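You operate a simulated robot arm through the tools that you are given. There is no shell and no other tool.

You are at the controls of a simulated robot arm. One attempt, no reset.

TASK
Draw one test copy on the yellow feeder with one turn of its handwheel.
Fine: gap THIN, air MED and vacuum LOW for the turn, air and vacuum off again after; the switch stays off.

Only the result counts: the job must be done as asked and must still hold three seconds after the hand-in. Knocking over, shifting, dropping, spilling or breaking anything else fails it.

THE ROBOT
A 7-joint arm with a two-finger parallel gripper, fixed in place. Base frame: the origin is at the foot of the arm, x ahead of it, y to its left, z up. Units: m, degrees, N and s.
With the tool pointing down near the work surface it reaches from about 0.1 to 0.72 m from the base axis. Its first joint turns from -166.0 to 166.0 degrees. Payload 3.43 kg.
Tool frame: the origin (TCP) lies between the finger pads and is the grasp point; the fingertips stand 0.03 m ahead of it; z points along the fingers, y is the line along which they close. The gripper opens to 0.094 m. The fingers are 0.028 m wide and 0.01 m thick; the gripper's body (0.05 by 0.096 m) begins 0.055 m behind the TCP.
Orientation is told as [roll, pitch, yaw] about the base's x, y, z axes, in that order, counted from this pose: with the fingers straight down and closing along the base's y, the tool's x points along the base's -x, its y along +y and its z along -z.

THE INTERFACE
- The arm moves only by the tool send_rows. Its argument "moves" is a list of rows, each a list of 3 entries, a list of its own where there are three numbers: the shift along the base's x, y, z in m, then the turn, a rotation vector about the base's x, y, z in degrees, then the closure in counts, from 0 (fully open) to 255 (shut). In form: [[[tx, ty, tz], [ax, ay, az], hand], ...]. A call has 1 to 20 rows; each row is the pose to reach, as a shift and turn from the pose commanded when the call began. Rows are played at 5 a second. More than 0.05 m and 8.6 degrees between two rows, or a gripper value outside its range, and nothing of the call is played. A pose out of reach is approached as far as the arm can. The call stops where the force on the tool passes 40 N (or 10 N more than at its start, if that is more) or the arm is blocked; 0.2 s more then pass. Each finger travels about 0.045 m/s and halts on what it meets, pressing with about 30 N; the grip force reading is that of the motor and also rises with nothing between the fingers. The clock runs only during rows and for 0.2 s after the last one: add rows that repeat a pose to give the fingers time. The reply holds the time, the measured pose of the TCP, the force on the tool along the base axes, the opening and the grip force, in the units named above and with some noise, with the torque about the TCP (base axes, N m) and any sound that the robot's microphone picked up, and new pictures: "pictures" is both (left out), scene, wrist or none.
- Cameras (640 x 400 px; columns grow to the right, rows downward): "scene" is fixed at [0.0517, 0.4998, 1.6624]; the picture's right is [-0.14, -0.99, 0.00], its down [-0.90, 0.13, -0.43] and it looks along [0.42, -0.06, -0.90] (base axes); focal length 278 px, centre (320, 200). "wrist" rides on the gripper at [0.076, 0.014, -0.103] in the tool frame; the picture's right is [-0.18, 0.98, 0.00], its down [-0.75, -0.14, -0.64] and it looks along [-0.63, -0.12, 0.77] (tool axes); focal length 243 px, centre (320, 200). There is no depth. A picture from a camera that has moved, and an enlarged one, comes with that camera's place and axes in the base frame and with its lens.
- move_column(by): slides the trunk up (or, below 0, down) by that many m; the arm rides with it, the base frame stays. It gives what a move gives, with no picture.
- zoom(camera, box): a new picture of the part [left, top, right, bottom] of that camera's present view, enlarged. No time passes.
- sign_off(): hands the job in; it is judged then, once.

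Places have to be worked out from the pictures, the camera data and where the tool is seen. Open the gripper and draw the arm clear of the work before you hand the job in, unless the task says otherwise.

The tools are called after "Request:" as a command line: name --argument value ..., lists and objects as JSON in quotes. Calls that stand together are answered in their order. send_rows: Moves the arm, as the interface text tells. Its arguments: {"type":"object","properties":{"moves":{"type":"array","items":{"type":"array"}},"pictures":{"type":"string","enum":["both","scene","wrist","none"]}},"required":["moves"]} The other tools are called the same way: move_column (by) slides the trunk up or down; zoom (camera, box) takes an enlarged picture of a part of a camera's view; sign_off () hands the job in.

At the start:

```text
time: 0.0
tcp_pos: [0.44, 0.3197, 1.2185]
orientation: [-0.1, -0.1, 0.6]
force: [-0.6, 0.4, -0.1]
wrist_torque: [-0.01, 0.0, -0.01]
width: 0.0943
grasp_force: 0.1
trunk travel left (down, up): [-0.525, 0.085]
```

scene: 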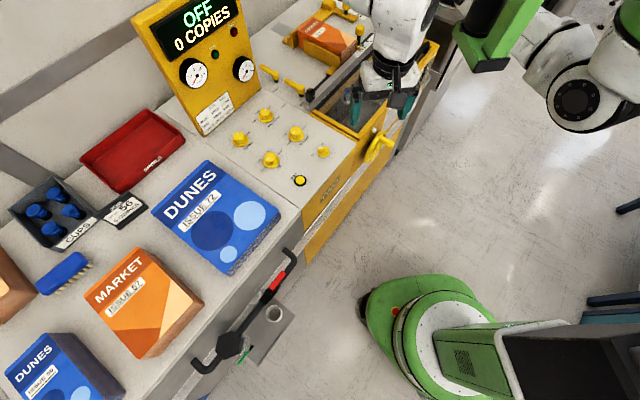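
wrist: 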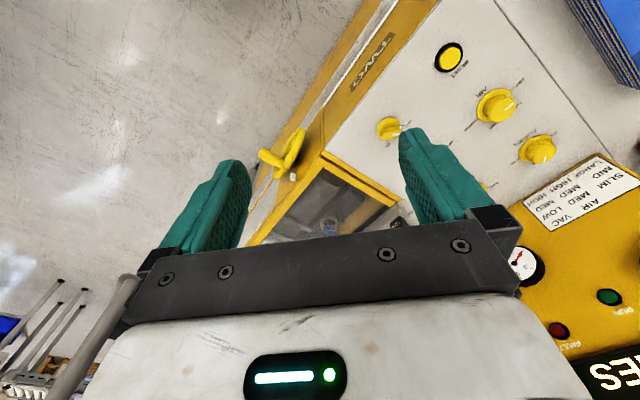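

I'll look closely at the panel, the handwheel and the labels before moving anything.

Request:
zoom --camera "scene" --box '[220, 90, 350, 190]'

Request:
zoom --camera "scene" --box '[250, 0, 450, 180]'

Request:
zoom --camera "scene" --box '[130, 0, 270, 140]'

Request:
zoom --camera "wrist" --box '[370, 20, 640, 240]'

Request:
zoom --camera "wrist" --box '[240, 100, 440, 250]'

```text
4.00 times, centred on (285, 140) of scene
camera zoom: at [0.0517, 0.4998, 1.6624], right [-0.14, -0.99, 0.0], down [-0.9, 0.13, -0.43], along [0.42, -0.06, -0.9], focal length 1112 px, centre (460, 440)
```

zoom: 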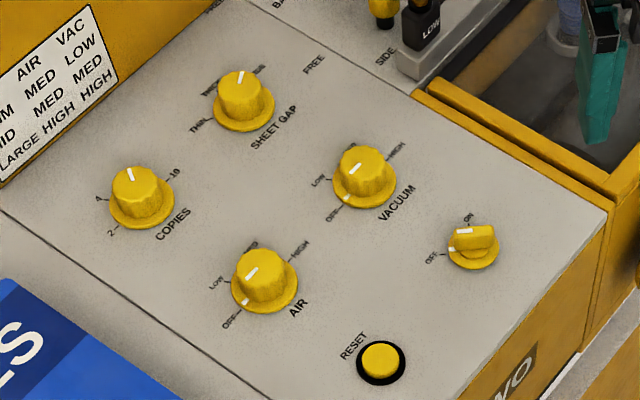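

```text
2.22 times, centred on (350, 90) of scene
camera zoom: at [0.0517, 0.4998, 1.6624], right [-0.14, -0.99, 0.0], down [-0.9, 0.13, -0.43], along [0.42, -0.06, -0.9], focal length 618 px, centre (253, 444)
```

zoom: 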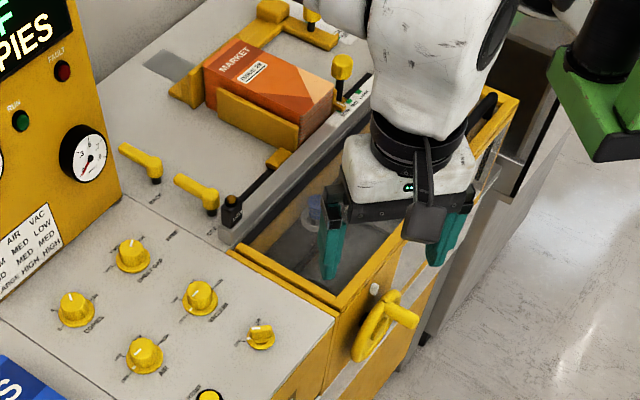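

```text
2.86 times, centred on (200, 70) of scene
camera zoom: at [0.0517, 0.4998, 1.6624], right [-0.14, -0.99, 0.0], down [-0.9, 0.13, -0.43], along [0.42, -0.06, -0.9], focal length 794 px, centre (663, 571)
```

zoom: 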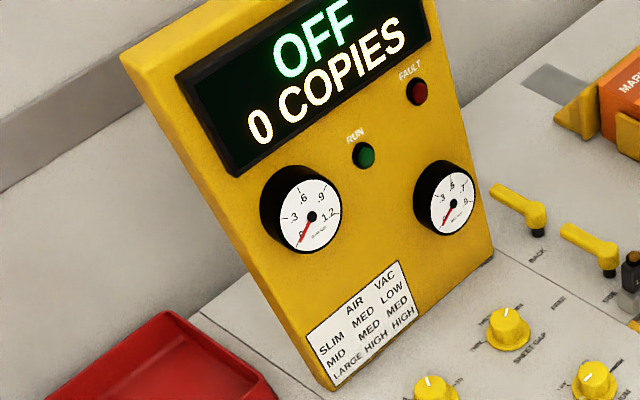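

```text
1.82 times, centred on (505, 130) of wrist
camera zoom: at [0.3631, 0.3329, 1.3213], right [0.17, 0.98, 0.0], down [0.75, -0.13, 0.64], along [0.63, -0.11, -0.77], focal length 441 px, centre (-16, 327)
```

zoom: 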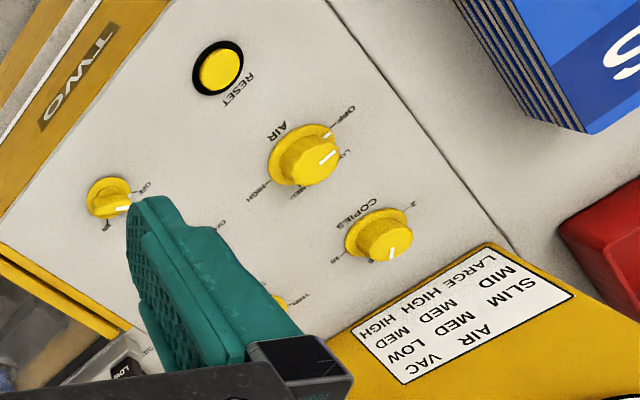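

```text
2.67 times, centred on (340, 175) of wrist
camera zoom: at [0.3631, 0.3329, 1.3213], right [0.17, 0.98, 0.0], down [0.75, -0.13, 0.64], along [0.63, -0.11, -0.77], focal length 647 px, centre (267, 267)
```

zoom: 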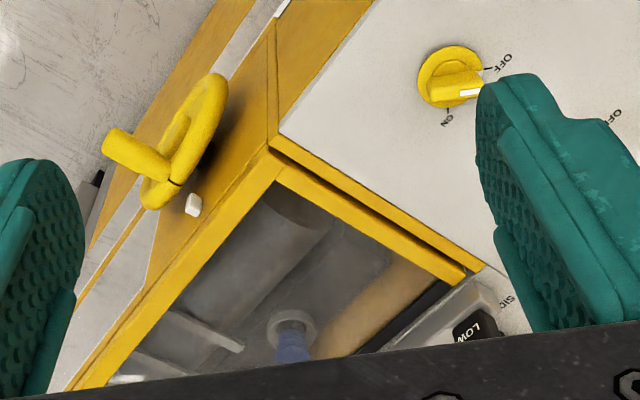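

The machine stands turned on the bench, with five knobs, a reset button and the handwheel on its front face. I zoom further to read the dial labels and the pointer marks.

Request:
zoom --camera "scene" --box '[250, 95, 290, 125]'

Request:
zoom --camera "scene" --box '[280, 120, 320, 150]'

Request:
zoom --camera "scene" --box '[255, 145, 295, 175]'

Request:
zoom --camera "scene" --box '[350, 110, 410, 170]'

Request:
zoom --camera "scene" --box '[250, 0, 370, 110]'

Request:
zoom --camera "scene" --box '[300, 130, 350, 170]'

```text
13.33 times, centred on (270, 110) of scene
camera zoom: at [0.0517, 0.4998, 1.6624], right [-0.14, -0.99, 0.0], down [-0.9, 0.13, -0.43], along [0.42, -0.06, -0.9], focal length 3708 px, centre (987, 1400)
```

zoom: 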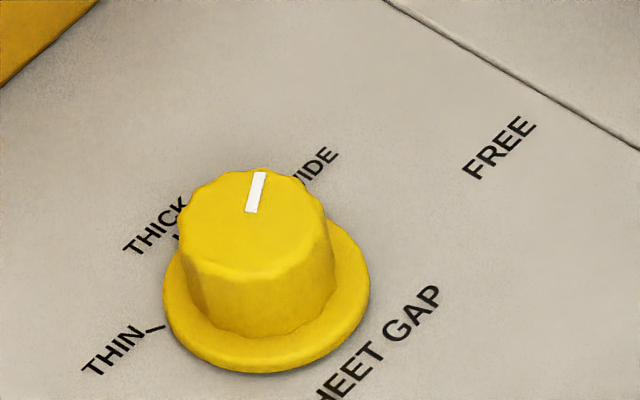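

```text
13.33 times, centred on (300, 135) of scene
camera zoom: at [0.0517, 0.4998, 1.6624], right [-0.14, -0.99, 0.0], down [-0.9, 0.13, -0.43], along [0.42, -0.06, -0.9], focal length 3708 px, centre (587, 1067)
```

zoom: 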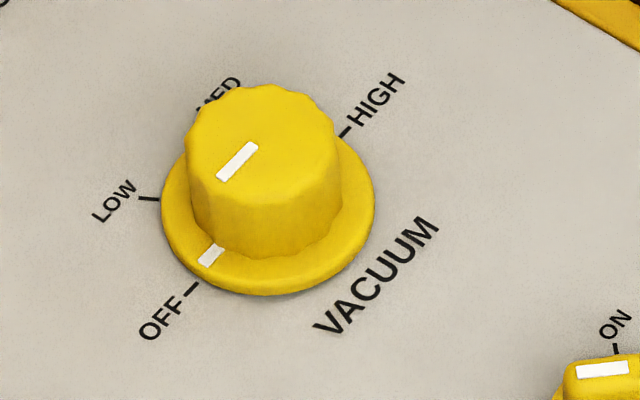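

```text
13.33 times, centred on (275, 160) of scene
camera zoom: at [0.0517, 0.4998, 1.6624], right [-0.14, -0.99, 0.0], down [-0.9, 0.13, -0.43], along [0.42, -0.06, -0.9], focal length 3708 px, centre (920, 733)
```

zoom: 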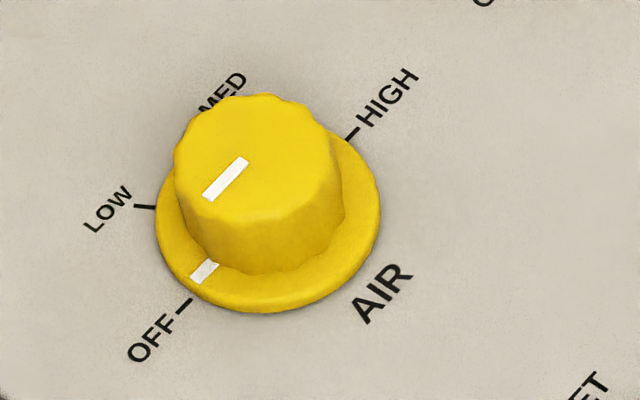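

```text
6.67 times, centred on (380, 140) of scene
camera zoom: at [0.0517, 0.4998, 1.6624], right [-0.14, -0.99, 0.0], down [-0.9, 0.13, -0.43], along [0.42, -0.06, -0.9], focal length 1854 px, centre (-80, 600)
```

zoom: 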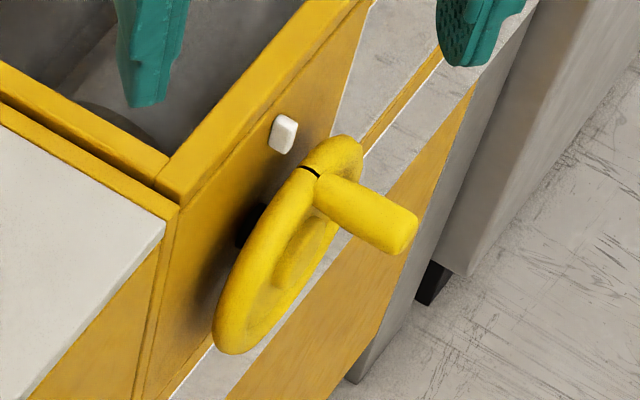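

```text
3.64 times, centred on (310, 55) of scene
camera zoom: at [0.0517, 0.4998, 1.6624], right [-0.14, -0.99, 0.0], down [-0.9, 0.13, -0.43], along [0.42, -0.06, -0.9], focal length 1011 px, centre (356, 727)
```

zoom: 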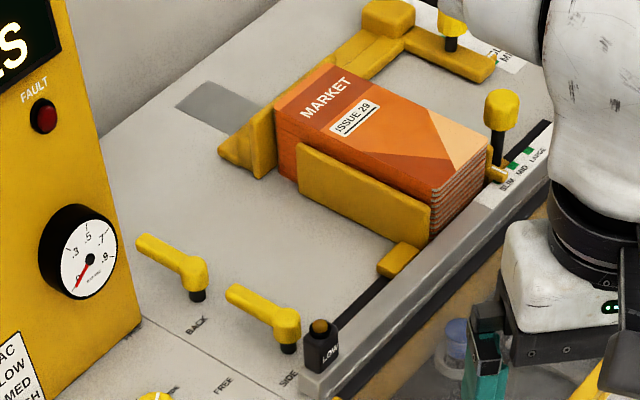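

```text
10.00 times, centred on (325, 150) of scene
camera zoom: at [0.0517, 0.4998, 1.6624], right [-0.14, -0.99, 0.0], down [-0.9, 0.13, -0.43], along [0.42, -0.06, -0.9], focal length 2781 px, centre (270, 700)
```

zoom: 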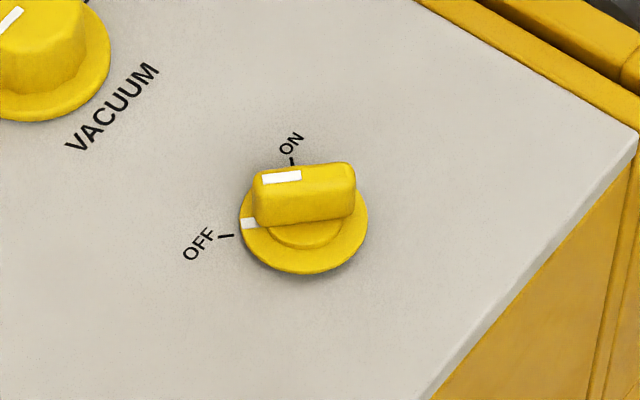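

The panel top seems to lie near z≈0.94, with its front edge facing the robot and turned about 47°. I turn the tool to face the machine squarely, which gives the wrist camera a better view of the knobs and handwheel.

Request:
send_rows --moves '[[[0, 0, 0], [0, 0, 8], 0], [[0, 0, 0], [0, 0, 16], 0], [[0, 0, 0], [0, 0, 24], 0], [[0, 0, 0], [0, 0, 32], 0], [[0, 0, 0], [0, 0, 40], 0], [[0, 0, 0], [0, 0, 47], 0], [[0, 0, 0], [0, 0, 47], 0]]' --pictures "both"

```text
time: 1.6
tcp_pos: [0.4364, 0.3209, 1.219]
orientation: [-0.2, 0.0, 48.0]
force: [0.2, -0.5, 0.1]
wrist_torque: [0.0, 0.0, 0.01]
width: 0.094
grasp_force: 0.0
trunk travel left (down, up): [-0.525, 0.085]
camera wrist: at [0.3746, 0.2729, 1.3206], right [-0.61, 0.79, 0.0], down [0.61, 0.47, 0.64], along [0.51, 0.39, -0.77], focal length 243 px, centre (320, 200)
```

scene: 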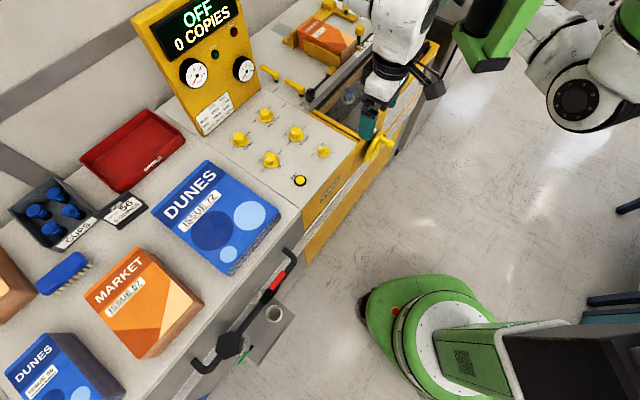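
wrist: 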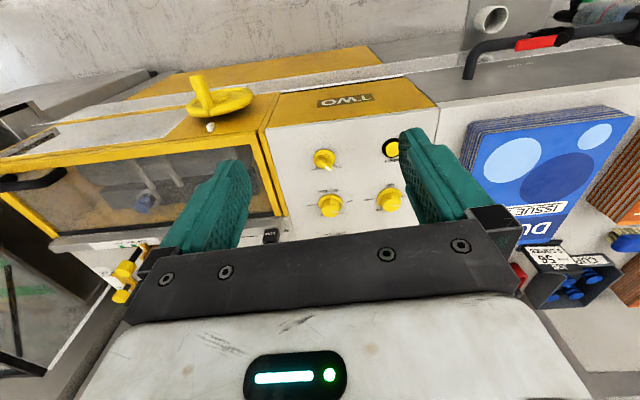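

The wrist picture is upside-down relative to the machine, with the side nearest the robot at the top. I zoom on the handwheel and the knobs to triangulate them.

Request:
zoom --camera "wrist" --box '[160, 60, 280, 140]'

Request:
zoom --camera "wrist" --box '[280, 130, 420, 230]'

Request:
zoom --camera "scene" --box '[345, 115, 405, 175]'

Request:
zoom --camera "wrist" --box '[60, 60, 300, 310]'

```text
5.00 times, centred on (220, 100) of wrist
camera zoom: at [0.3746, 0.2729, 1.3206], right [-0.61, 0.79, 0.0], down [0.61, 0.47, 0.64], along [0.51, 0.39, -0.77], focal length 1213 px, centre (820, 700)
```

zoom: 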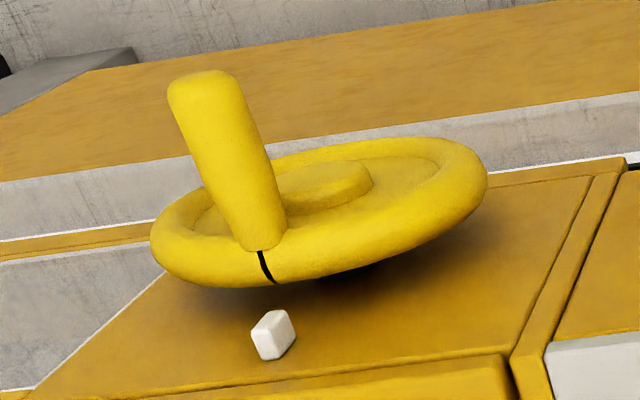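

```text
4.00 times, centred on (350, 180) of wrist
camera zoom: at [0.3746, 0.2729, 1.3206], right [-0.61, 0.79, 0.0], down [0.61, 0.47, 0.64], along [0.51, 0.39, -0.77], focal length 970 px, centre (200, 280)
```

zoom: 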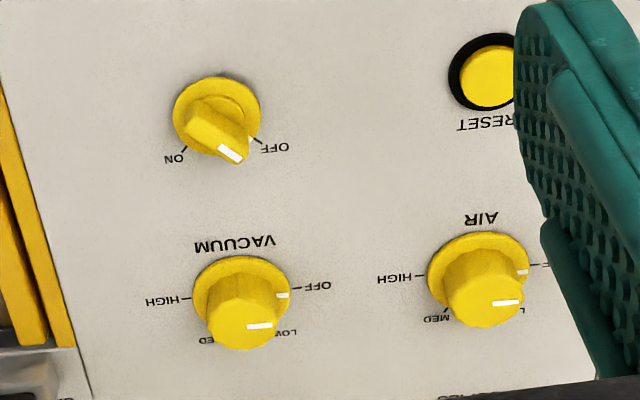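

```text
6.67 times, centred on (375, 145) of scene
camera zoom: at [0.0517, 0.4998, 1.6624], right [-0.14, -0.99, 0.0], down [-0.9, 0.13, -0.43], along [0.42, -0.06, -0.9], focal length 1854 px, centre (-47, 567)
```

zoom: 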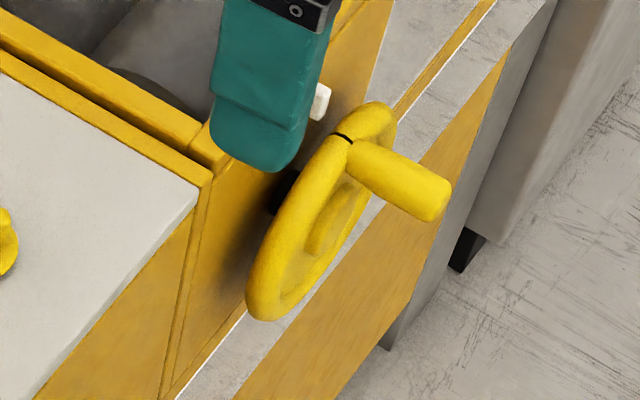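

```text
1.60 times, centred on (180, 185) of wrist
camera zoom: at [0.3746, 0.2729, 1.3206], right [-0.61, 0.79, 0.0], down [0.61, 0.47, 0.64], along [0.51, 0.39, -0.77], focal length 388 px, centre (544, 224)
```

zoom: 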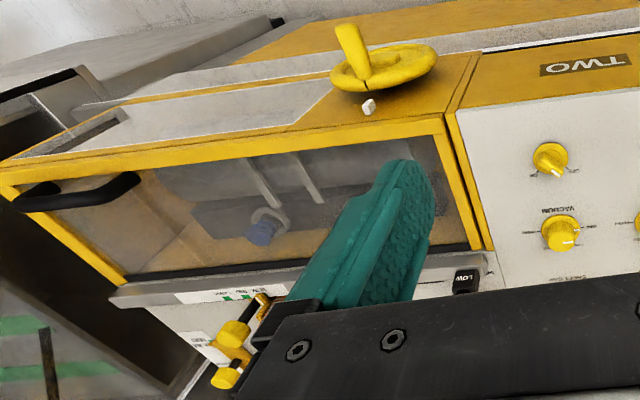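

Triangulation puts the panel at z≈0.94, with vacuum near (0.628, 0.495) and gap about 0.93 m from the base axis, which is a long reach. I look at the arm's own posture and at the gap knob.

Request:
zoom --camera "scene" --box '[340, 0, 640, 190]'

Request:
zoom --camera "scene" --box '[340, 200, 640, 400]'

Request:
zoom --camera "scene" --box '[225, 85, 325, 150]'

```text
2.11 times, centred on (490, 95) of scene
camera zoom: at [0.0517, 0.4998, 1.6624], right [-0.14, -0.99, 0.0], down [-0.9, 0.13, -0.43], along [0.42, -0.06, -0.9], focal length 585 px, centre (-38, 421)
```

zoom: 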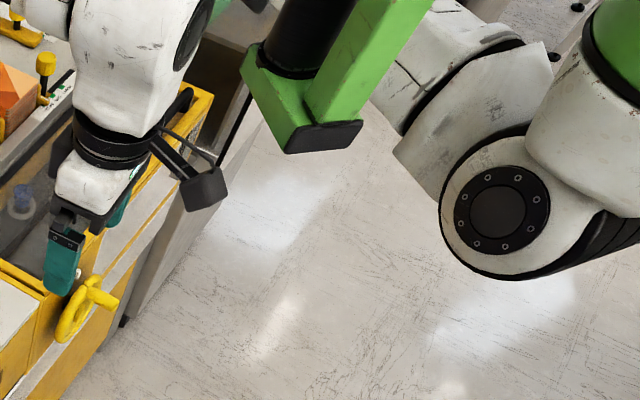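

```text
2.00 times, centred on (490, 300) of scene
camera zoom: at [0.0517, 0.4998, 1.6624], right [-0.14, -0.99, 0.0], down [-0.9, 0.13, -0.43], along [0.42, -0.06, -0.9], focal length 556 px, centre (-20, 0)
```

zoom: 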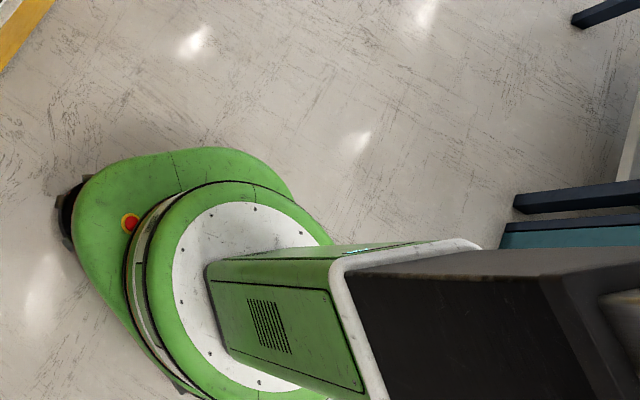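

```text
6.15 times, centred on (275, 118) of scene
camera zoom: at [0.0517, 0.4998, 1.6624], right [-0.14, -0.99, 0.0], down [-0.9, 0.13, -0.43], along [0.42, -0.06, -0.9], focal length 1711 px, centre (597, 708)
```

zoom: 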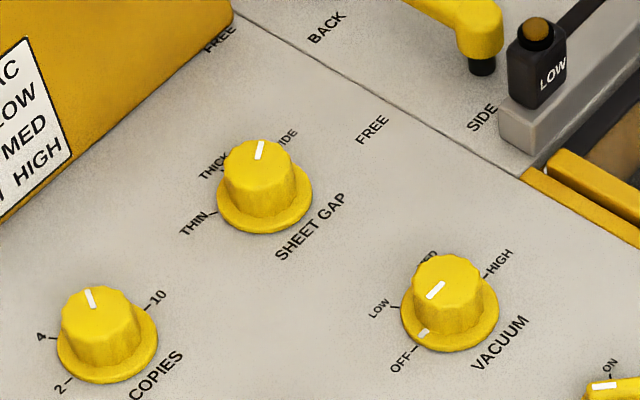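

The dial steps look like 60° apart: air and vacuum both at OFF, and gap at WIDE, which needs 120° counter-clockwise to THIN. I test the arm's reach at a safe height by moving toward the panel, tool still pointing down.

Request:
send_rows --moves '[[[0.03, 0.03, 0], [0, 0, 0], 0], [[0.06, 0.058, 0], [0, 0, 0], 0], [[0.09, 0.087, 0], [0, 0, 0], 0], [[0.12, 0.116, 0], [0, 0, 0], 0], [[0.15, 0.145, 0], [0, 0, 0], 0], [[0.18, 0.165, 0], [0, 0, 0], 0], [[0.192, 0.175, 0], [0, 0, 0], 0], [[0.192, 0.175, 0], [0, 0, 0], 0]]' --pictures "both"

```text
time: 3.4
tcp_pos: [0.6332, 0.4952, 1.2202]
orientation: [0.0, -0.1, 47.5]
force: [-0.4, 0.7, 1.2]
wrist_torque: [-0.02, -0.03, 0.0]
width: 0.094
grasp_force: 0.1
trunk travel left (down, up): [-0.525, 0.085]
camera wrist: at [0.5697, 0.4473, 1.3236], right [-0.6, 0.8, 0.0], down [0.61, 0.46, 0.64], along [0.51, 0.39, -0.77], focal length 243 px, centre (320, 200)
```

scene: 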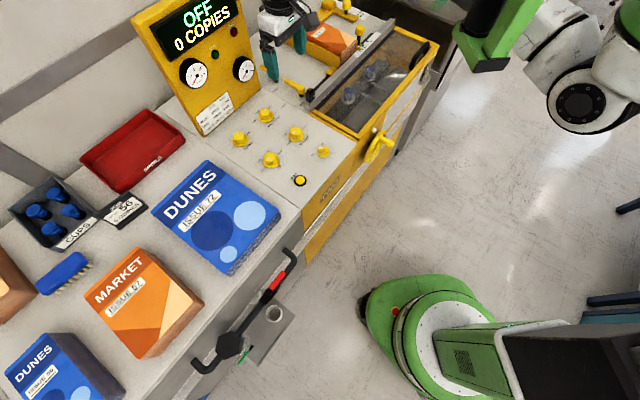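
wrist: 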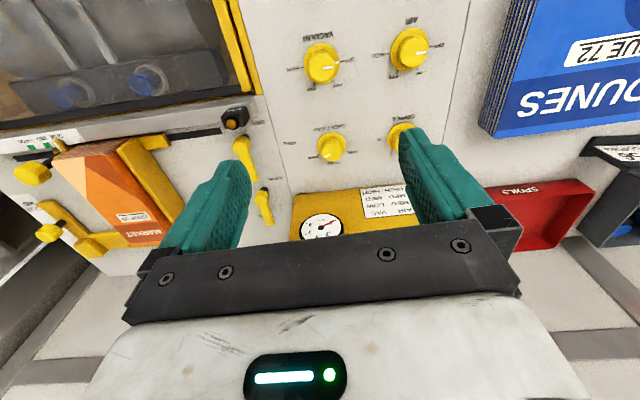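

The pose at 0.80 m radius was reached exactly, and the arm pieces at upper right did not move, so they are not part of this arm's wrist. I extend further, to above the gap knob at (0.72, 0.585), staying at the same safe height.

Request:
send_rows --moves '[[[0.03, 0.03, 0], [0, 0, 0], 0], [[0.06, 0.06, 0], [0, 0, 0], 0], [[0.085, 0.088, 0], [0, 0, 0], 0], [[0.085, 0.088, 0], [0, 0, 0], 0]]' --pictures "both"

```text
time: 4.3
tcp_pos: [0.8131, 0.4997, 1.2296]
orientation: [0.1, -0.8, 36.9]
force: [-0.6, 0.7, 0.5]
wrist_torque: [0.01, 0.02, 0.01]
width: 0.0938
grasp_force: 0.0
trunk travel left (down, up): [-0.525, 0.085]
stopped in row 4: the arm was blocked; the commanded pose is now the measured one
camera wrist: at [0.7426, 0.4634, 1.3295], right [-0.45, 0.9, 0.0], down [0.68, 0.33, 0.65], along [0.58, 0.29, -0.76], focal length 243 px, centre (320, 200)
```

scene: 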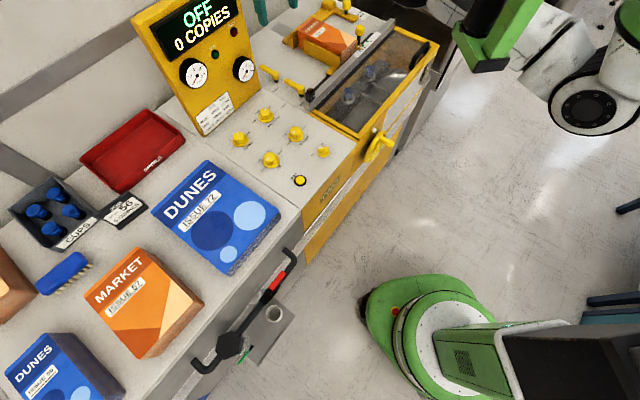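
wrist: 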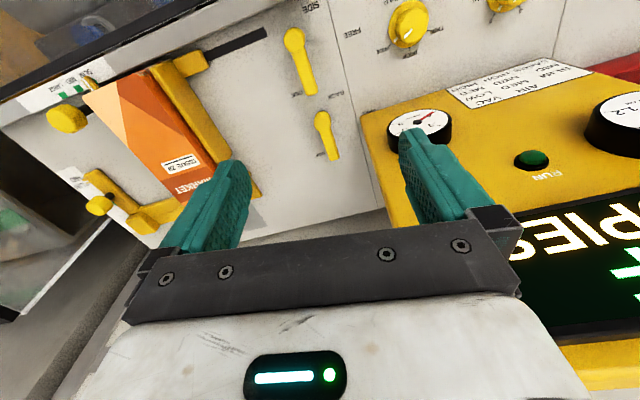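

The arm was reported blocked and ended up deflected to the right of the display board. I check closely for contact before backing out.

Request:
zoom --camera "scene" --box '[120, 0, 320, 125]'

Request:
zoom --camera "wrist" --box '[340, 60, 640, 380]'

```text
3.20 times, centred on (220, 62) of scene
camera zoom: at [0.0517, 0.4998, 1.6624], right [-0.14, -0.99, 0.0], down [-0.9, 0.13, -0.43], along [0.42, -0.06, -0.9], focal length 890 px, centre (640, 640)
```

zoom: 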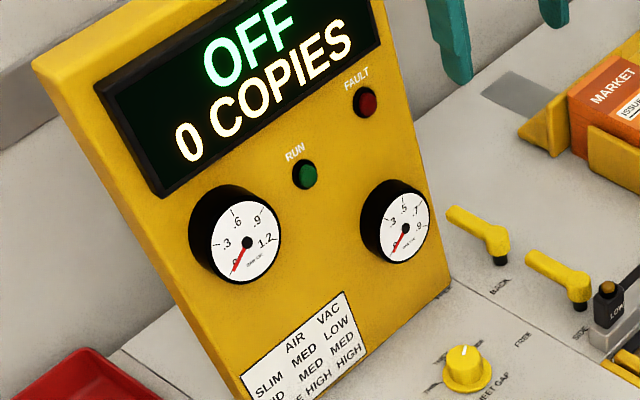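

```text
1.25 times, centred on (490, 220) of wrist
camera zoom: at [0.7426, 0.4634, 1.3295], right [-0.45, 0.9, 0.0], down [0.68, 0.33, 0.65], along [0.58, 0.29, -0.76], focal length 303 px, centre (108, 175)
```

zoom: 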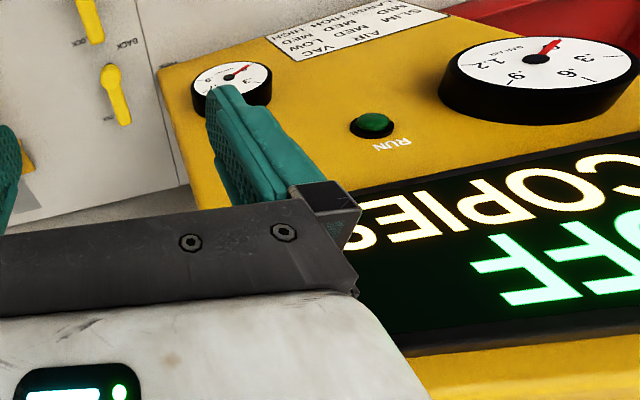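

Nothing appears to have been touched: the board and gauges are unchanged and the tool force is near zero. It looks like the arm's own reach limit, so I retract smoothly to around (0.60, 0.45) at the same height.

Request:
send_rows --moves '[[[-0.035, -0.012, 0.0], [0, 0, 1], 0], [[-0.07, -0.02, 0.0], [0, 0, 3], 0], [[-0.105, -0.03, 0.0], [0, 0, 5], 0], [[-0.14, -0.035, 0.0], [0, 0, 7], 0], [[-0.175, -0.045, 0], [0, 0, 10], 0], [[-0.21, -0.05, 0], [0, 0, 10], 0], [[-0.21, -0.05, 0], [0, 0, 10], 0]]' --pictures "both"

```text
time: 6.0
tcp_pos: [0.5996, 0.4511, 1.2276]
orientation: [0.2, -0.8, 47.5]
force: [0.4, -0.4, 1.2]
wrist_torque: [0.0, -0.03, 0.02]
width: 0.0938
grasp_force: 0.1
trunk travel left (down, up): [-0.525, 0.085]
camera wrist: at [0.5371, 0.4021, 1.3285], right [-0.6, 0.8, 0.01], down [0.61, 0.45, 0.65], along [0.52, 0.39, -0.76], focal length 243 px, centre (320, 200)
```

scene: 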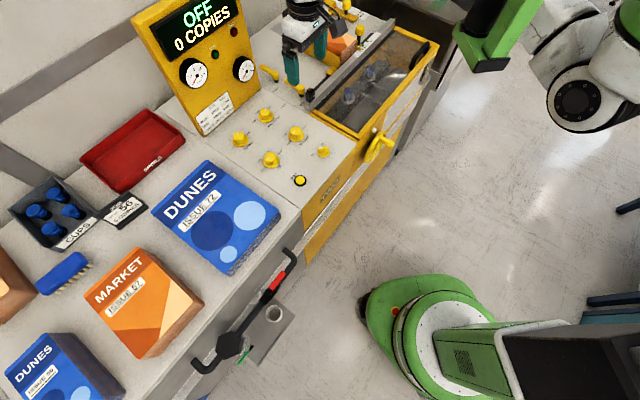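
wrist: 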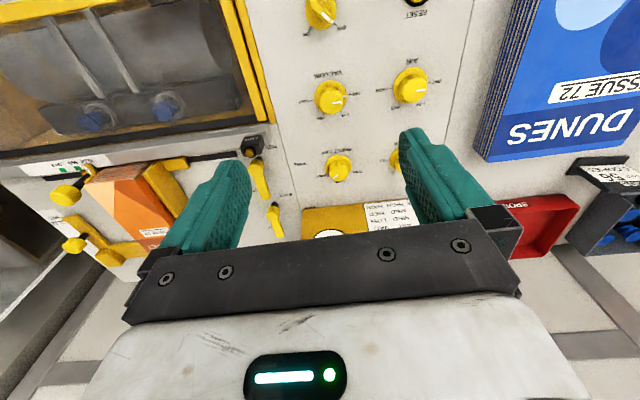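

I've backed out cleanly. Lowering the trunk should put the shoulder nearer the working height and give more reach at the panel, so I bring it down in steps, raising the tool again between steps.

Request:
move_column --by -0.13

```text
time: 7.5
tcp_pos: [0.6012, 0.4501, 1.097]
orientation: [0.2, -0.7, 47.5]
force: [-1.0, 0.3, -0.5]
wrist_torque: [-0.01, 0.01, 0.01]
width: 0.0939
grasp_force: 0.0
trunk travel left (down, up): [-0.395, 0.215]
```

Trunk is down 0.13 with the tool at z=1.097. I raise the tool 0.13 relative to the trunk and level the small tilt.

Request:
send_rows --moves '[[[0, 0, 0.045], [-0.2, 0.1, 0], 0], [[0, 0, 0.09], [-0.4, 0.2, 0], 0], [[0, 0, 0.13], [-0.65, 0.33, 0], 0], [[0, 0, 0.13], [-0.65, 0.33, 0], 0]]' --pictures "none"

Request:
move_column --by -0.13

```text
time: 8.5
tcp_pos: [0.6024, 0.4483, 1.2269]
orientation: [0.1, -0.1, 47.6]
force: [0.7, 0.4, 0.1]
wrist_torque: [-0.03, 0.02, 0.0]
width: 0.0941
grasp_force: 0.1
trunk travel left (down, up): [-0.395, 0.215]
```

```text
time: 10.1
tcp_pos: [0.6032, 0.4494, 1.096]
orientation: [0.0, -0.2, 47.6]
force: [-0.6, -0.6, -0.1]
wrist_torque: [-0.02, 0.01, 0.02]
width: 0.094
grasp_force: 0.1
trunk travel left (down, up): [-0.265, 0.345]
```

Trunk is down 0.26 and the tool is at z=1.096 above the panel. I take fresh pictures for precise knob locations.

Request:
zoom --camera "wrist" --box '[0, 0, 640, 400]'

Request:
zoom --camera "scene" --box '[200, 0, 520, 200]'

```text
1.00 times, centred on (320, 200) of wrist (not enlarged: the box is as wide or as high as the picture)
camera zoom: at [0.5392, 0.4011, 1.1976], right [-0.6, 0.8, 0.0], down [0.61, 0.46, 0.64], along [0.51, 0.39, -0.77], focal length 243 px, centre (320, 200)
```

zoom: 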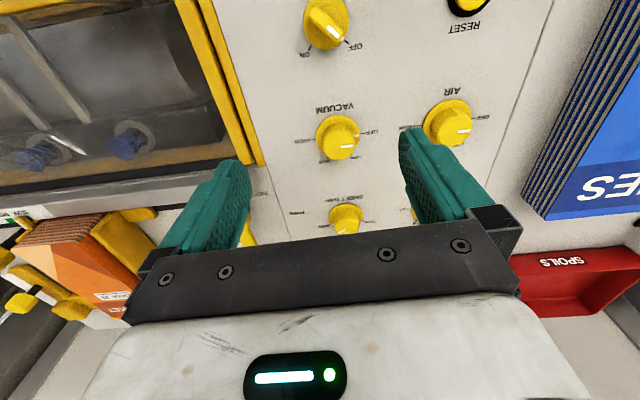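

```text
2.00 times, centred on (360, 100) of scene
camera zoom: at [0.0517, 0.4998, 1.6624], right [-0.14, -0.99, 0.0], down [-0.9, 0.13, -0.43], along [0.42, -0.06, -0.9], focal length 556 px, centre (240, 400)
```

zoom: 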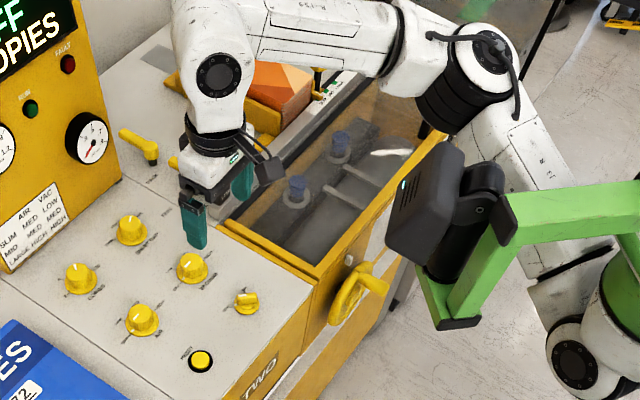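

The arm's elbow now shows in the scene view, swung out over the right part of the feeder. I zoom on the knobs in the wrist view to pin down their positions.

Request:
zoom --camera "wrist" --box '[290, 80, 490, 205]'

Request:
zoom --camera "wrist" --box '[280, 170, 410, 250]'

Request:
zoom --camera "scene" --box '[240, 60, 340, 130]'

```text
3.20 times, centred on (390, 142) of wrist
camera zoom: at [0.5392, 0.4011, 1.1976], right [-0.6, 0.8, 0.0], down [0.61, 0.46, 0.64], along [0.51, 0.39, -0.77], focal length 776 px, centre (96, 384)
```

zoom: 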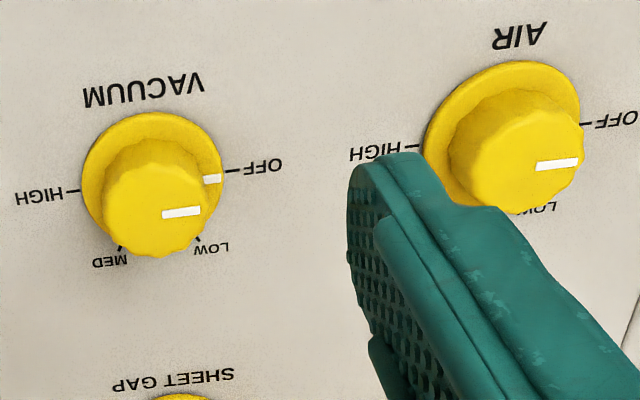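

```text
4.92 times, centred on (345, 210) of wrist
camera zoom: at [0.5392, 0.4011, 1.1976], right [-0.6, 0.8, 0.0], down [0.61, 0.46, 0.64], along [0.51, 0.39, -0.77], focal length 1194 px, centre (197, 151)
```

zoom: 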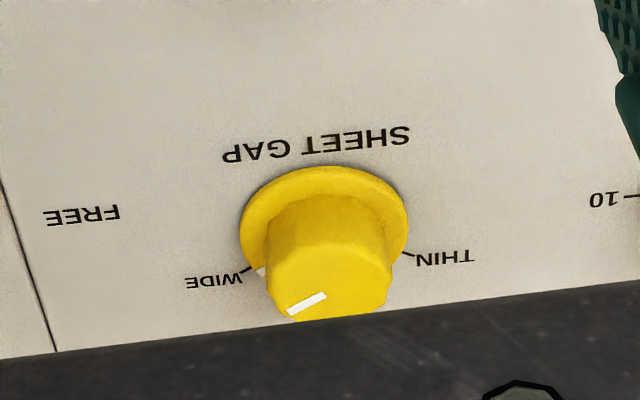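

```text
5.71 times, centred on (290, 95) of scene
camera zoom: at [0.0517, 0.4998, 1.6624], right [-0.14, -0.99, 0.0], down [-0.9, 0.13, -0.43], along [0.42, -0.06, -0.9], focal length 1589 px, centre (491, 800)
```

zoom: 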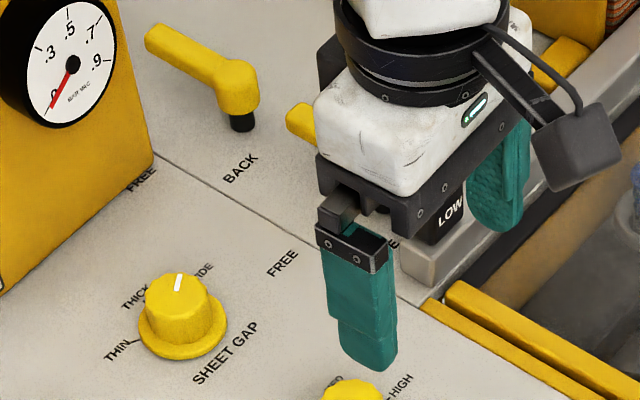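

From the wrist view, in tool coordinates: vacuum is about (0.625, 0.492), air about (0.538, 0.576) and gap about (0.715, 0.582). The knob tops sit near z=0.960 and are 34 mm across. I edge toward the gap knob in small steps to probe the reach.

Request:
send_rows --moves '[[[0.014, 0.017, 0], [0, 0, 0], 0], [[0.028, 0.034, 0], [0, 0, 0], 0], [[0.042, 0.051, 0], [0, 0, 0], 0], [[0.056, 0.067, 0], [0, 0, 0], 0], [[0.056, 0.067, 0], [0, 0, 0], 0]]' --pictures "scene"

```text
time: 11.3
tcp_pos: [0.6575, 0.5147, 1.0963]
orientation: [-0.1, -0.1, 47.5]
force: [0.2, -0.6, 0.9]
wrist_torque: [-0.02, -0.05, 0.01]
width: 0.094
grasp_force: 0.0
trunk travel left (down, up): [-0.265, 0.345]
```

scene: 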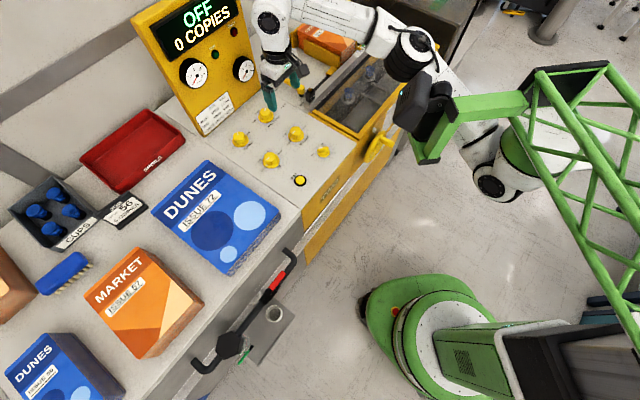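

Tracking is good at 0.835 m radius. I continue in small steps toward directly above the gap knob.

Request:
send_rows --moves '[[[0.012, 0.014, 0], [0, 0, 0], 0], [[0.024, 0.028, 0], [0, 0, 0], 0], [[0.036, 0.042, 0], [0, 0, 0], 0], [[0.036, 0.042, 0], [0, 0, 0], 0]]' --pictures "none"

```text
time: 12.5
tcp_pos: [0.7595, 0.4969, 1.0868]
orientation: [-0.4, 1.3, 40.2]
force: [0.6, -0.6, -0.3]
wrist_torque: [-0.01, 0.02, 0.0]
width: 0.0941
grasp_force: 0.1
out of reach, approached as far as the arm can: row 3
trunk travel left (down, up): [-0.265, 0.345]
stopped in row 4: the arm was blocked; the commanded pose is now the measured one
```

The arm reports out of reach beyond roughly 0.87 m with the tool straight down at this trunk height. I retreat and look at its present posture.

Request:
send_rows --moves '[[[-0.03, -0.005, 0.003], [0.3, -0.3, 1], 0], [[-0.06, -0.01, 0.006], [0.5, -0.6, 3], 0], [[-0.09, -0.015, 0.009], [0.8, -1, 5], 0], [[-0.12, -0.02, 0.009], [1.1, -0.9, 7.3], 0], [[-0.14, -0.03, 0.009], [1.1, -0.9, 7.3], 0], [[-0.14, -0.03, 0.009], [1.1, -0.9, 7.3], 0]]' --pictures "both"

```text
time: 13.9
tcp_pos: [0.6091, 0.4739, 1.0944]
orientation: [-0.2, 0.1, 48.3]
force: [-0.8, -0.5, 0.3]
wrist_torque: [0.01, 0.01, 0.0]
width: 0.0939
grasp_force: 0.1
trunk travel left (down, up): [-0.265, 0.345]
camera wrist: at [0.5475, 0.4258, 1.1969], right [-0.61, 0.79, 0.0], down [0.61, 0.47, 0.64], along [0.51, 0.39, -0.77], focal length 243 px, centre (320, 200)
```

scene: 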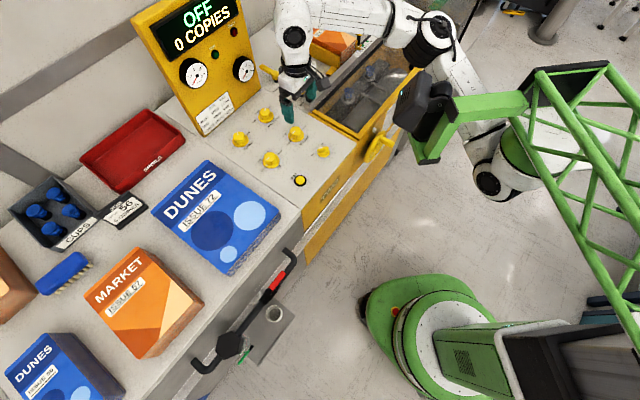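
wrist: 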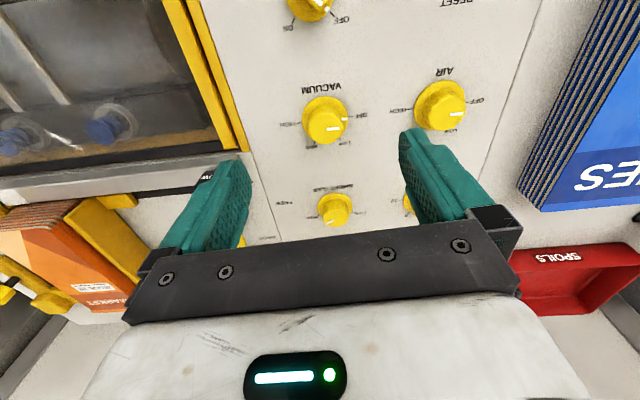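

I zoom on the arm to understand its posture and which links limit the reach.

Request:
zoom --camera "scene" --box '[270, 0, 640, 230]'

Request:
zoom --camera "scene" --box '[380, 20, 560, 220]'

```text
1.73 times, centred on (455, 115) of scene
camera zoom: at [0.0517, 0.4998, 1.6624], right [-0.14, -0.99, 0.0], down [-0.9, 0.13, -0.43], along [0.42, -0.06, -0.9], focal length 481 px, centre (86, 347)
```

zoom: 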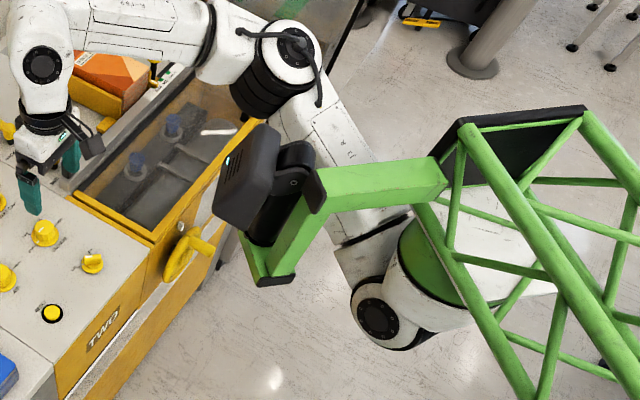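

```text
2.00 times, centred on (470, 120) of scene
camera zoom: at [0.0517, 0.4998, 1.6624], right [-0.14, -0.99, 0.0], down [-0.9, 0.13, -0.43], along [0.42, -0.06, -0.9], focal length 556 px, centre (20, 360)
```

zoom: 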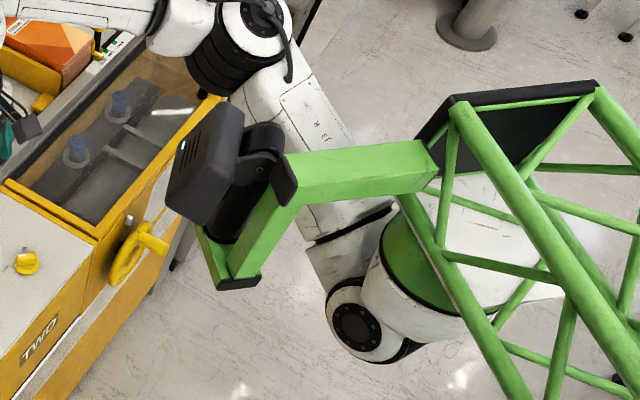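

The shoulder actually sits at about (0.33, 0.0), so the gap knob is about 0.70 m from the arm's own axis and just inside its reach. That reach is best with the wrist at shoulder height, so I bring the trunk up 0.12.

Request:
move_column --by 0.12

```text
time: 15.4
tcp_pos: [0.6103, 0.4747, 1.2145]
orientation: [-0.2, 0.2, 48.2]
force: [0.5, -0.5, -0.7]
wrist_torque: [-0.03, 0.01, 0.04]
width: 0.0941
grasp_force: 0.1
trunk travel left (down, up): [-0.385, 0.225]
```

Now I lower the tool to z≈1.03 (fingertips 4 cm above the knob tops) and partly close the fingers to about 58 mm.

Request:
send_rows --moves '[[[0, 0, -0.045], [0, 0, 0], 30], [[0, 0, -0.09], [0, 0, 0], 60], [[0, 0, -0.135], [0, 0, 0], 100], [[0, 0, -0.18], [0, 0, 0], 100], [[0, 0, -0.18], [0, 0, 0], 100]]' --pictures "both"

```text
time: 16.6
tcp_pos: [0.6068, 0.475, 1.0365]
orientation: [-0.2, 0.2, 48.4]
force: [0.0, 0.4, 1.0]
wrist_torque: [0.02, 0.01, 0.01]
width: 0.0572
grasp_force: 0.1
trunk travel left (down, up): [-0.385, 0.225]
camera wrist: at [0.5444, 0.4269, 1.1386], right [-0.61, 0.79, 0.0], down [0.61, 0.47, 0.64], along [0.51, 0.39, -0.77], focal length 243 px, centre (320, 200)
```

scene: 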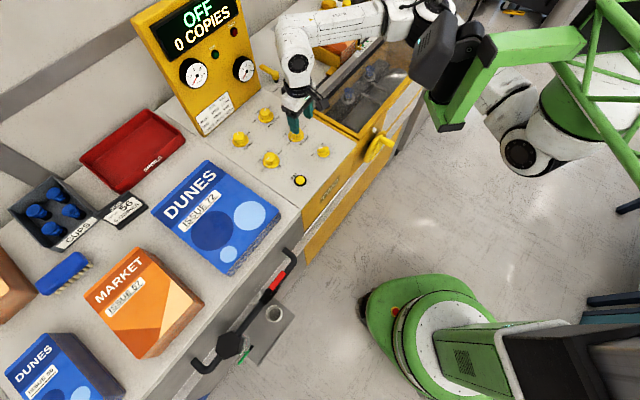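
wrist: 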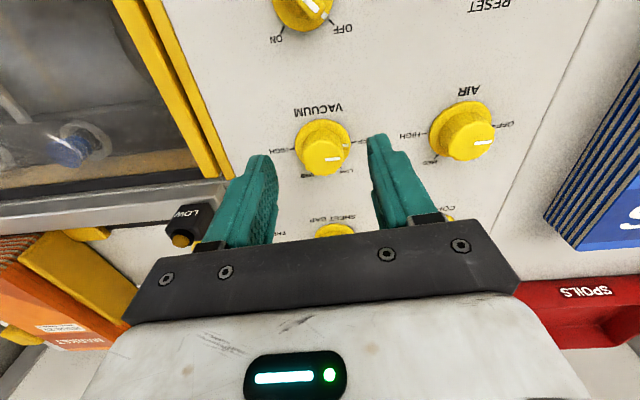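

Vacuum knob is right below the gripper. I probe the reach toward the gap knob at this height in small steps.

Request:
send_rows --moves '[[[0.02, 0.02, 0], [0, 0, 0], 100], [[0.04, 0.04, 0], [0, 0, 0], 100], [[0.06, 0.06, 0], [0, 0, 0], 100], [[0.075, 0.075, 0], [0, 0, 0], 100], [[0.075, 0.075, 0], [0, 0, 0], 100]]' --pictures "none"

```text
time: 17.8
tcp_pos: [0.6845, 0.5468, 1.0347]
orientation: [-0.1, 0.1, 48.4]
force: [-0.4, -0.3, 0.5]
wrist_torque: [0.02, -0.03, 0.0]
width: 0.0572
grasp_force: 0.1
trunk travel left (down, up): [-0.385, 0.225]
```

Good tracking here. I take one more small increment, then a picture.

Request:
send_rows --moves '[[[0.008, 0.009, 0], [0, 0, 0], 100], [[0.016, 0.018, 0], [0, 0, 0], 100], [[0.016, 0.018, 0], [0, 0, 0], 100]]' --pictures "both"

```text
time: 18.6
tcp_pos: [0.7173, 0.5565, 1.0379]
orientation: [-0.1, -0.1, 46.7]
force: [0.8, 0.4, -0.1]
wrist_torque: [0.01, -0.01, -0.01]
width: 0.0573
grasp_force: 0.0
trunk travel left (down, up): [-0.385, 0.225]
camera wrist: at [0.6534, 0.5098, 1.1388], right [-0.59, 0.81, 0.0], down [0.62, 0.45, 0.64], along [0.52, 0.38, -0.77], focal length 243 px, centre (320, 200)
```

scene: 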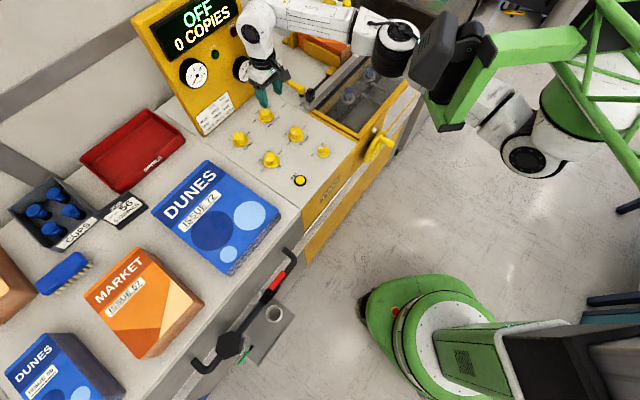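
wrist: 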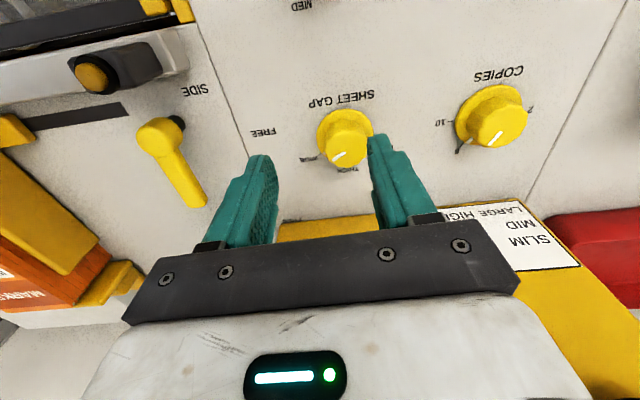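

The pose deviates sideways by 2 cm with a slight yaw loss, as if the arm's first joint were pushed back — possibly the wrist touching the display board. I look closely before doing anything more.

Request:
zoom --camera "scene" --box '[180, 0, 340, 130]'

Request:
zoom --camera "scene" --box '[340, 0, 640, 190]'

Request:
zoom --camera "wrist" --box '[220, 90, 480, 260]'

```text
3.08 times, centred on (260, 65) of scene
camera zoom: at [0.0517, 0.4998, 1.6624], right [-0.14, -0.99, 0.0], down [-0.9, 0.13, -0.43], along [0.42, -0.06, -0.9], focal length 856 px, centre (505, 615)
```

zoom: 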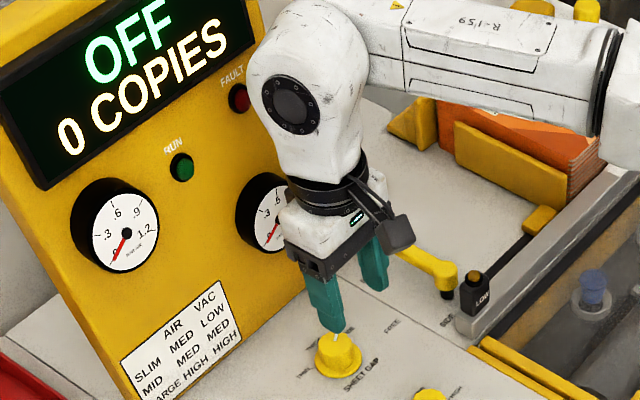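

```text
2.11 times, centred on (490, 95) of scene
camera zoom: at [0.0517, 0.4998, 1.6624], right [-0.14, -0.99, 0.0], down [-0.9, 0.13, -0.43], along [0.42, -0.06, -0.9], focal length 585 px, centre (-38, 421)
```

zoom: 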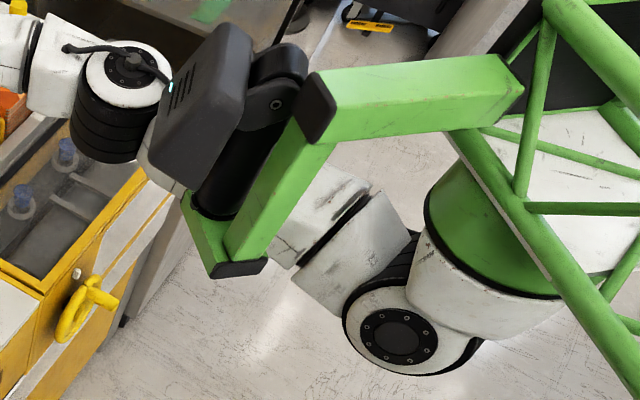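

```text
2.35 times, centred on (350, 175) of wrist
camera zoom: at [0.6534, 0.5098, 1.1388], right [-0.59, 0.81, 0.0], down [0.62, 0.45, 0.64], along [0.52, 0.38, -0.77], focal length 571 px, centre (249, 259)
```

zoom: 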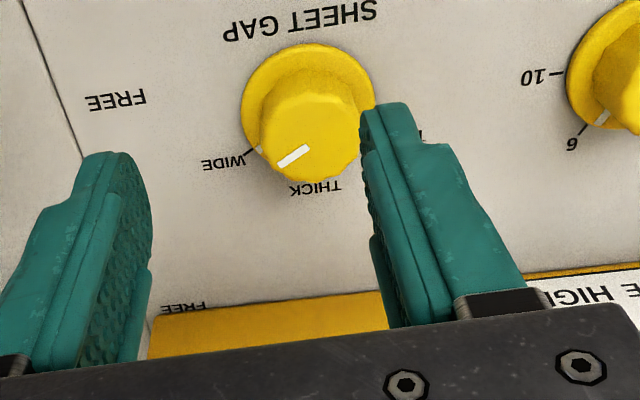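

The board itself is clear, but the elbow and upper arm press against the robot's own head bracket. That happens when the tool is high relative to the trunk, so a higher trunk should let the elbow pass below the head. I back off first.

Request:
send_rows --moves '[[[-0.025, -0.02, 0], [0, 0, 0.5], 100], [[-0.05, -0.04, 0], [0, 0, 1], 100], [[-0.08, -0.06, 0], [0, 0, 1.3], 100], [[-0.11, -0.08, 0], [0, 0, 1.3], 100], [[-0.11, -0.08, 0], [0, 0, 1.3], 100]]' --pictures "none"

Request:
move_column --by 0.14

```text
time: 19.8
tcp_pos: [0.5927, 0.489, 1.0349]
orientation: [-0.2, 0.1, 49.6]
force: [-1.1, 0.1, 0.2]
wrist_torque: [0.04, -0.02, 0.04]
width: 0.057
grasp_force: 0.2
trunk travel left (down, up): [-0.385, 0.225]
```

```text
time: 21.5
tcp_pos: [0.5926, 0.49, 1.1761]
orientation: [-0.1, 0.0, 49.6]
force: [-0.4, 0.6, 0.7]
wrist_torque: [0.03, 0.02, -0.01]
width: 0.0571
grasp_force: 0.0
trunk travel left (down, up): [-0.525, 0.085]
```

Trunk is back at its starting height with the tool at z=1.176. I lower the tool to about z=1.03 over the panel and check the posture.

Request:
send_rows --moves '[[[0, 0, -0.045], [0, 0, -0.6], 100], [[0, 0, -0.09], [0, 0, -1.2], 100], [[0, 0, -0.145], [0, 0, -1.6], 100], [[0, 0, -0.145], [0, 0, -1.6], 100]]' --pictures "both"

```text
refused: row 3 steps farther than a row can; nothing moved
```

The third row stepped too far, so I resend with smaller steps.

Request:
send_rows --moves '[[[0, 0, -0.04], [0, 0, -0.6], 100], [[0, 0, -0.08], [0, 0, -1.2], 100], [[0, 0, -0.12], [0, 0, -1.6], 100], [[0, 0, -0.145], [0, 0, -1.6], 100], [[0, 0, -0.145], [0, 0, -1.6], 100]]' --pictures "both"

```text
time: 22.7
tcp_pos: [0.5936, 0.4898, 1.0308]
orientation: [-0.2, 0.1, 48.0]
force: [0.2, 0.0, 0.4]
wrist_torque: [0.02, -0.02, 0.01]
width: 0.057
grasp_force: 0.0
trunk travel left (down, up): [-0.525, 0.085]
camera wrist: at [0.5312, 0.4422, 1.1315], right [-0.61, 0.79, 0.0], down [0.61, 0.47, 0.64], along [0.51, 0.39, -0.77], focal length 243 px, centre (320, 200)
```

scene: 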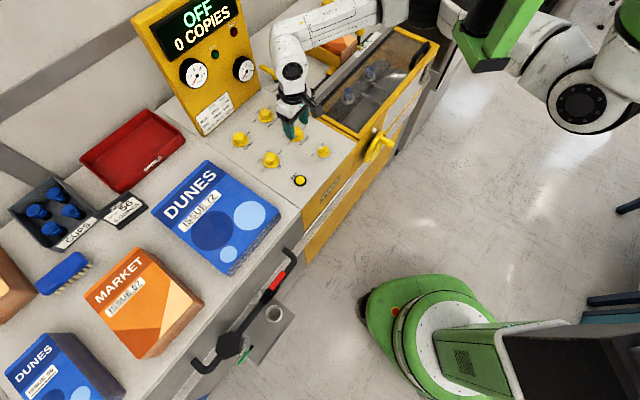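
wrist: 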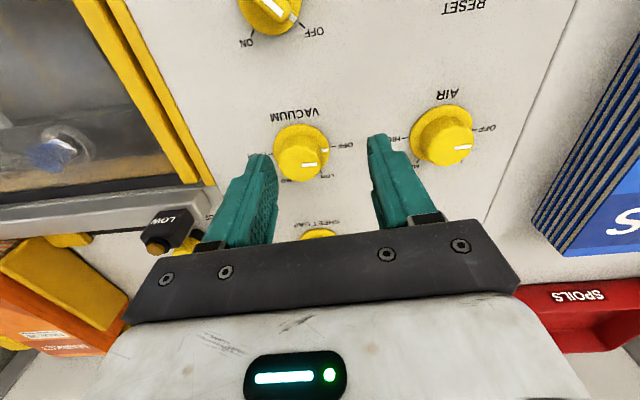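

Posture looks freer now. I edge toward the gap knob again in small steps.

Request:
send_rows --moves '[[[0.022, 0.017, 0], [0, 0, 0], 100], [[0.044, 0.034, 0], [0, 0, 0], 100], [[0.066, 0.051, 0], [0, 0, 0], 100], [[0.085, 0.066, 0], [0, 0, 0], 100], [[0.085, 0.066, 0], [0, 0, 0], 100]]' --pictures "none"

```text
time: 23.9
tcp_pos: [0.6777, 0.5573, 1.0314]
orientation: [-0.2, 0.2, 48.0]
force: [-0.2, 0.7, 0.0]
wrist_torque: [0.03, 0.01, -0.01]
width: 0.057
grasp_force: 0.1
trunk travel left (down, up): [-0.525, 0.085]
```

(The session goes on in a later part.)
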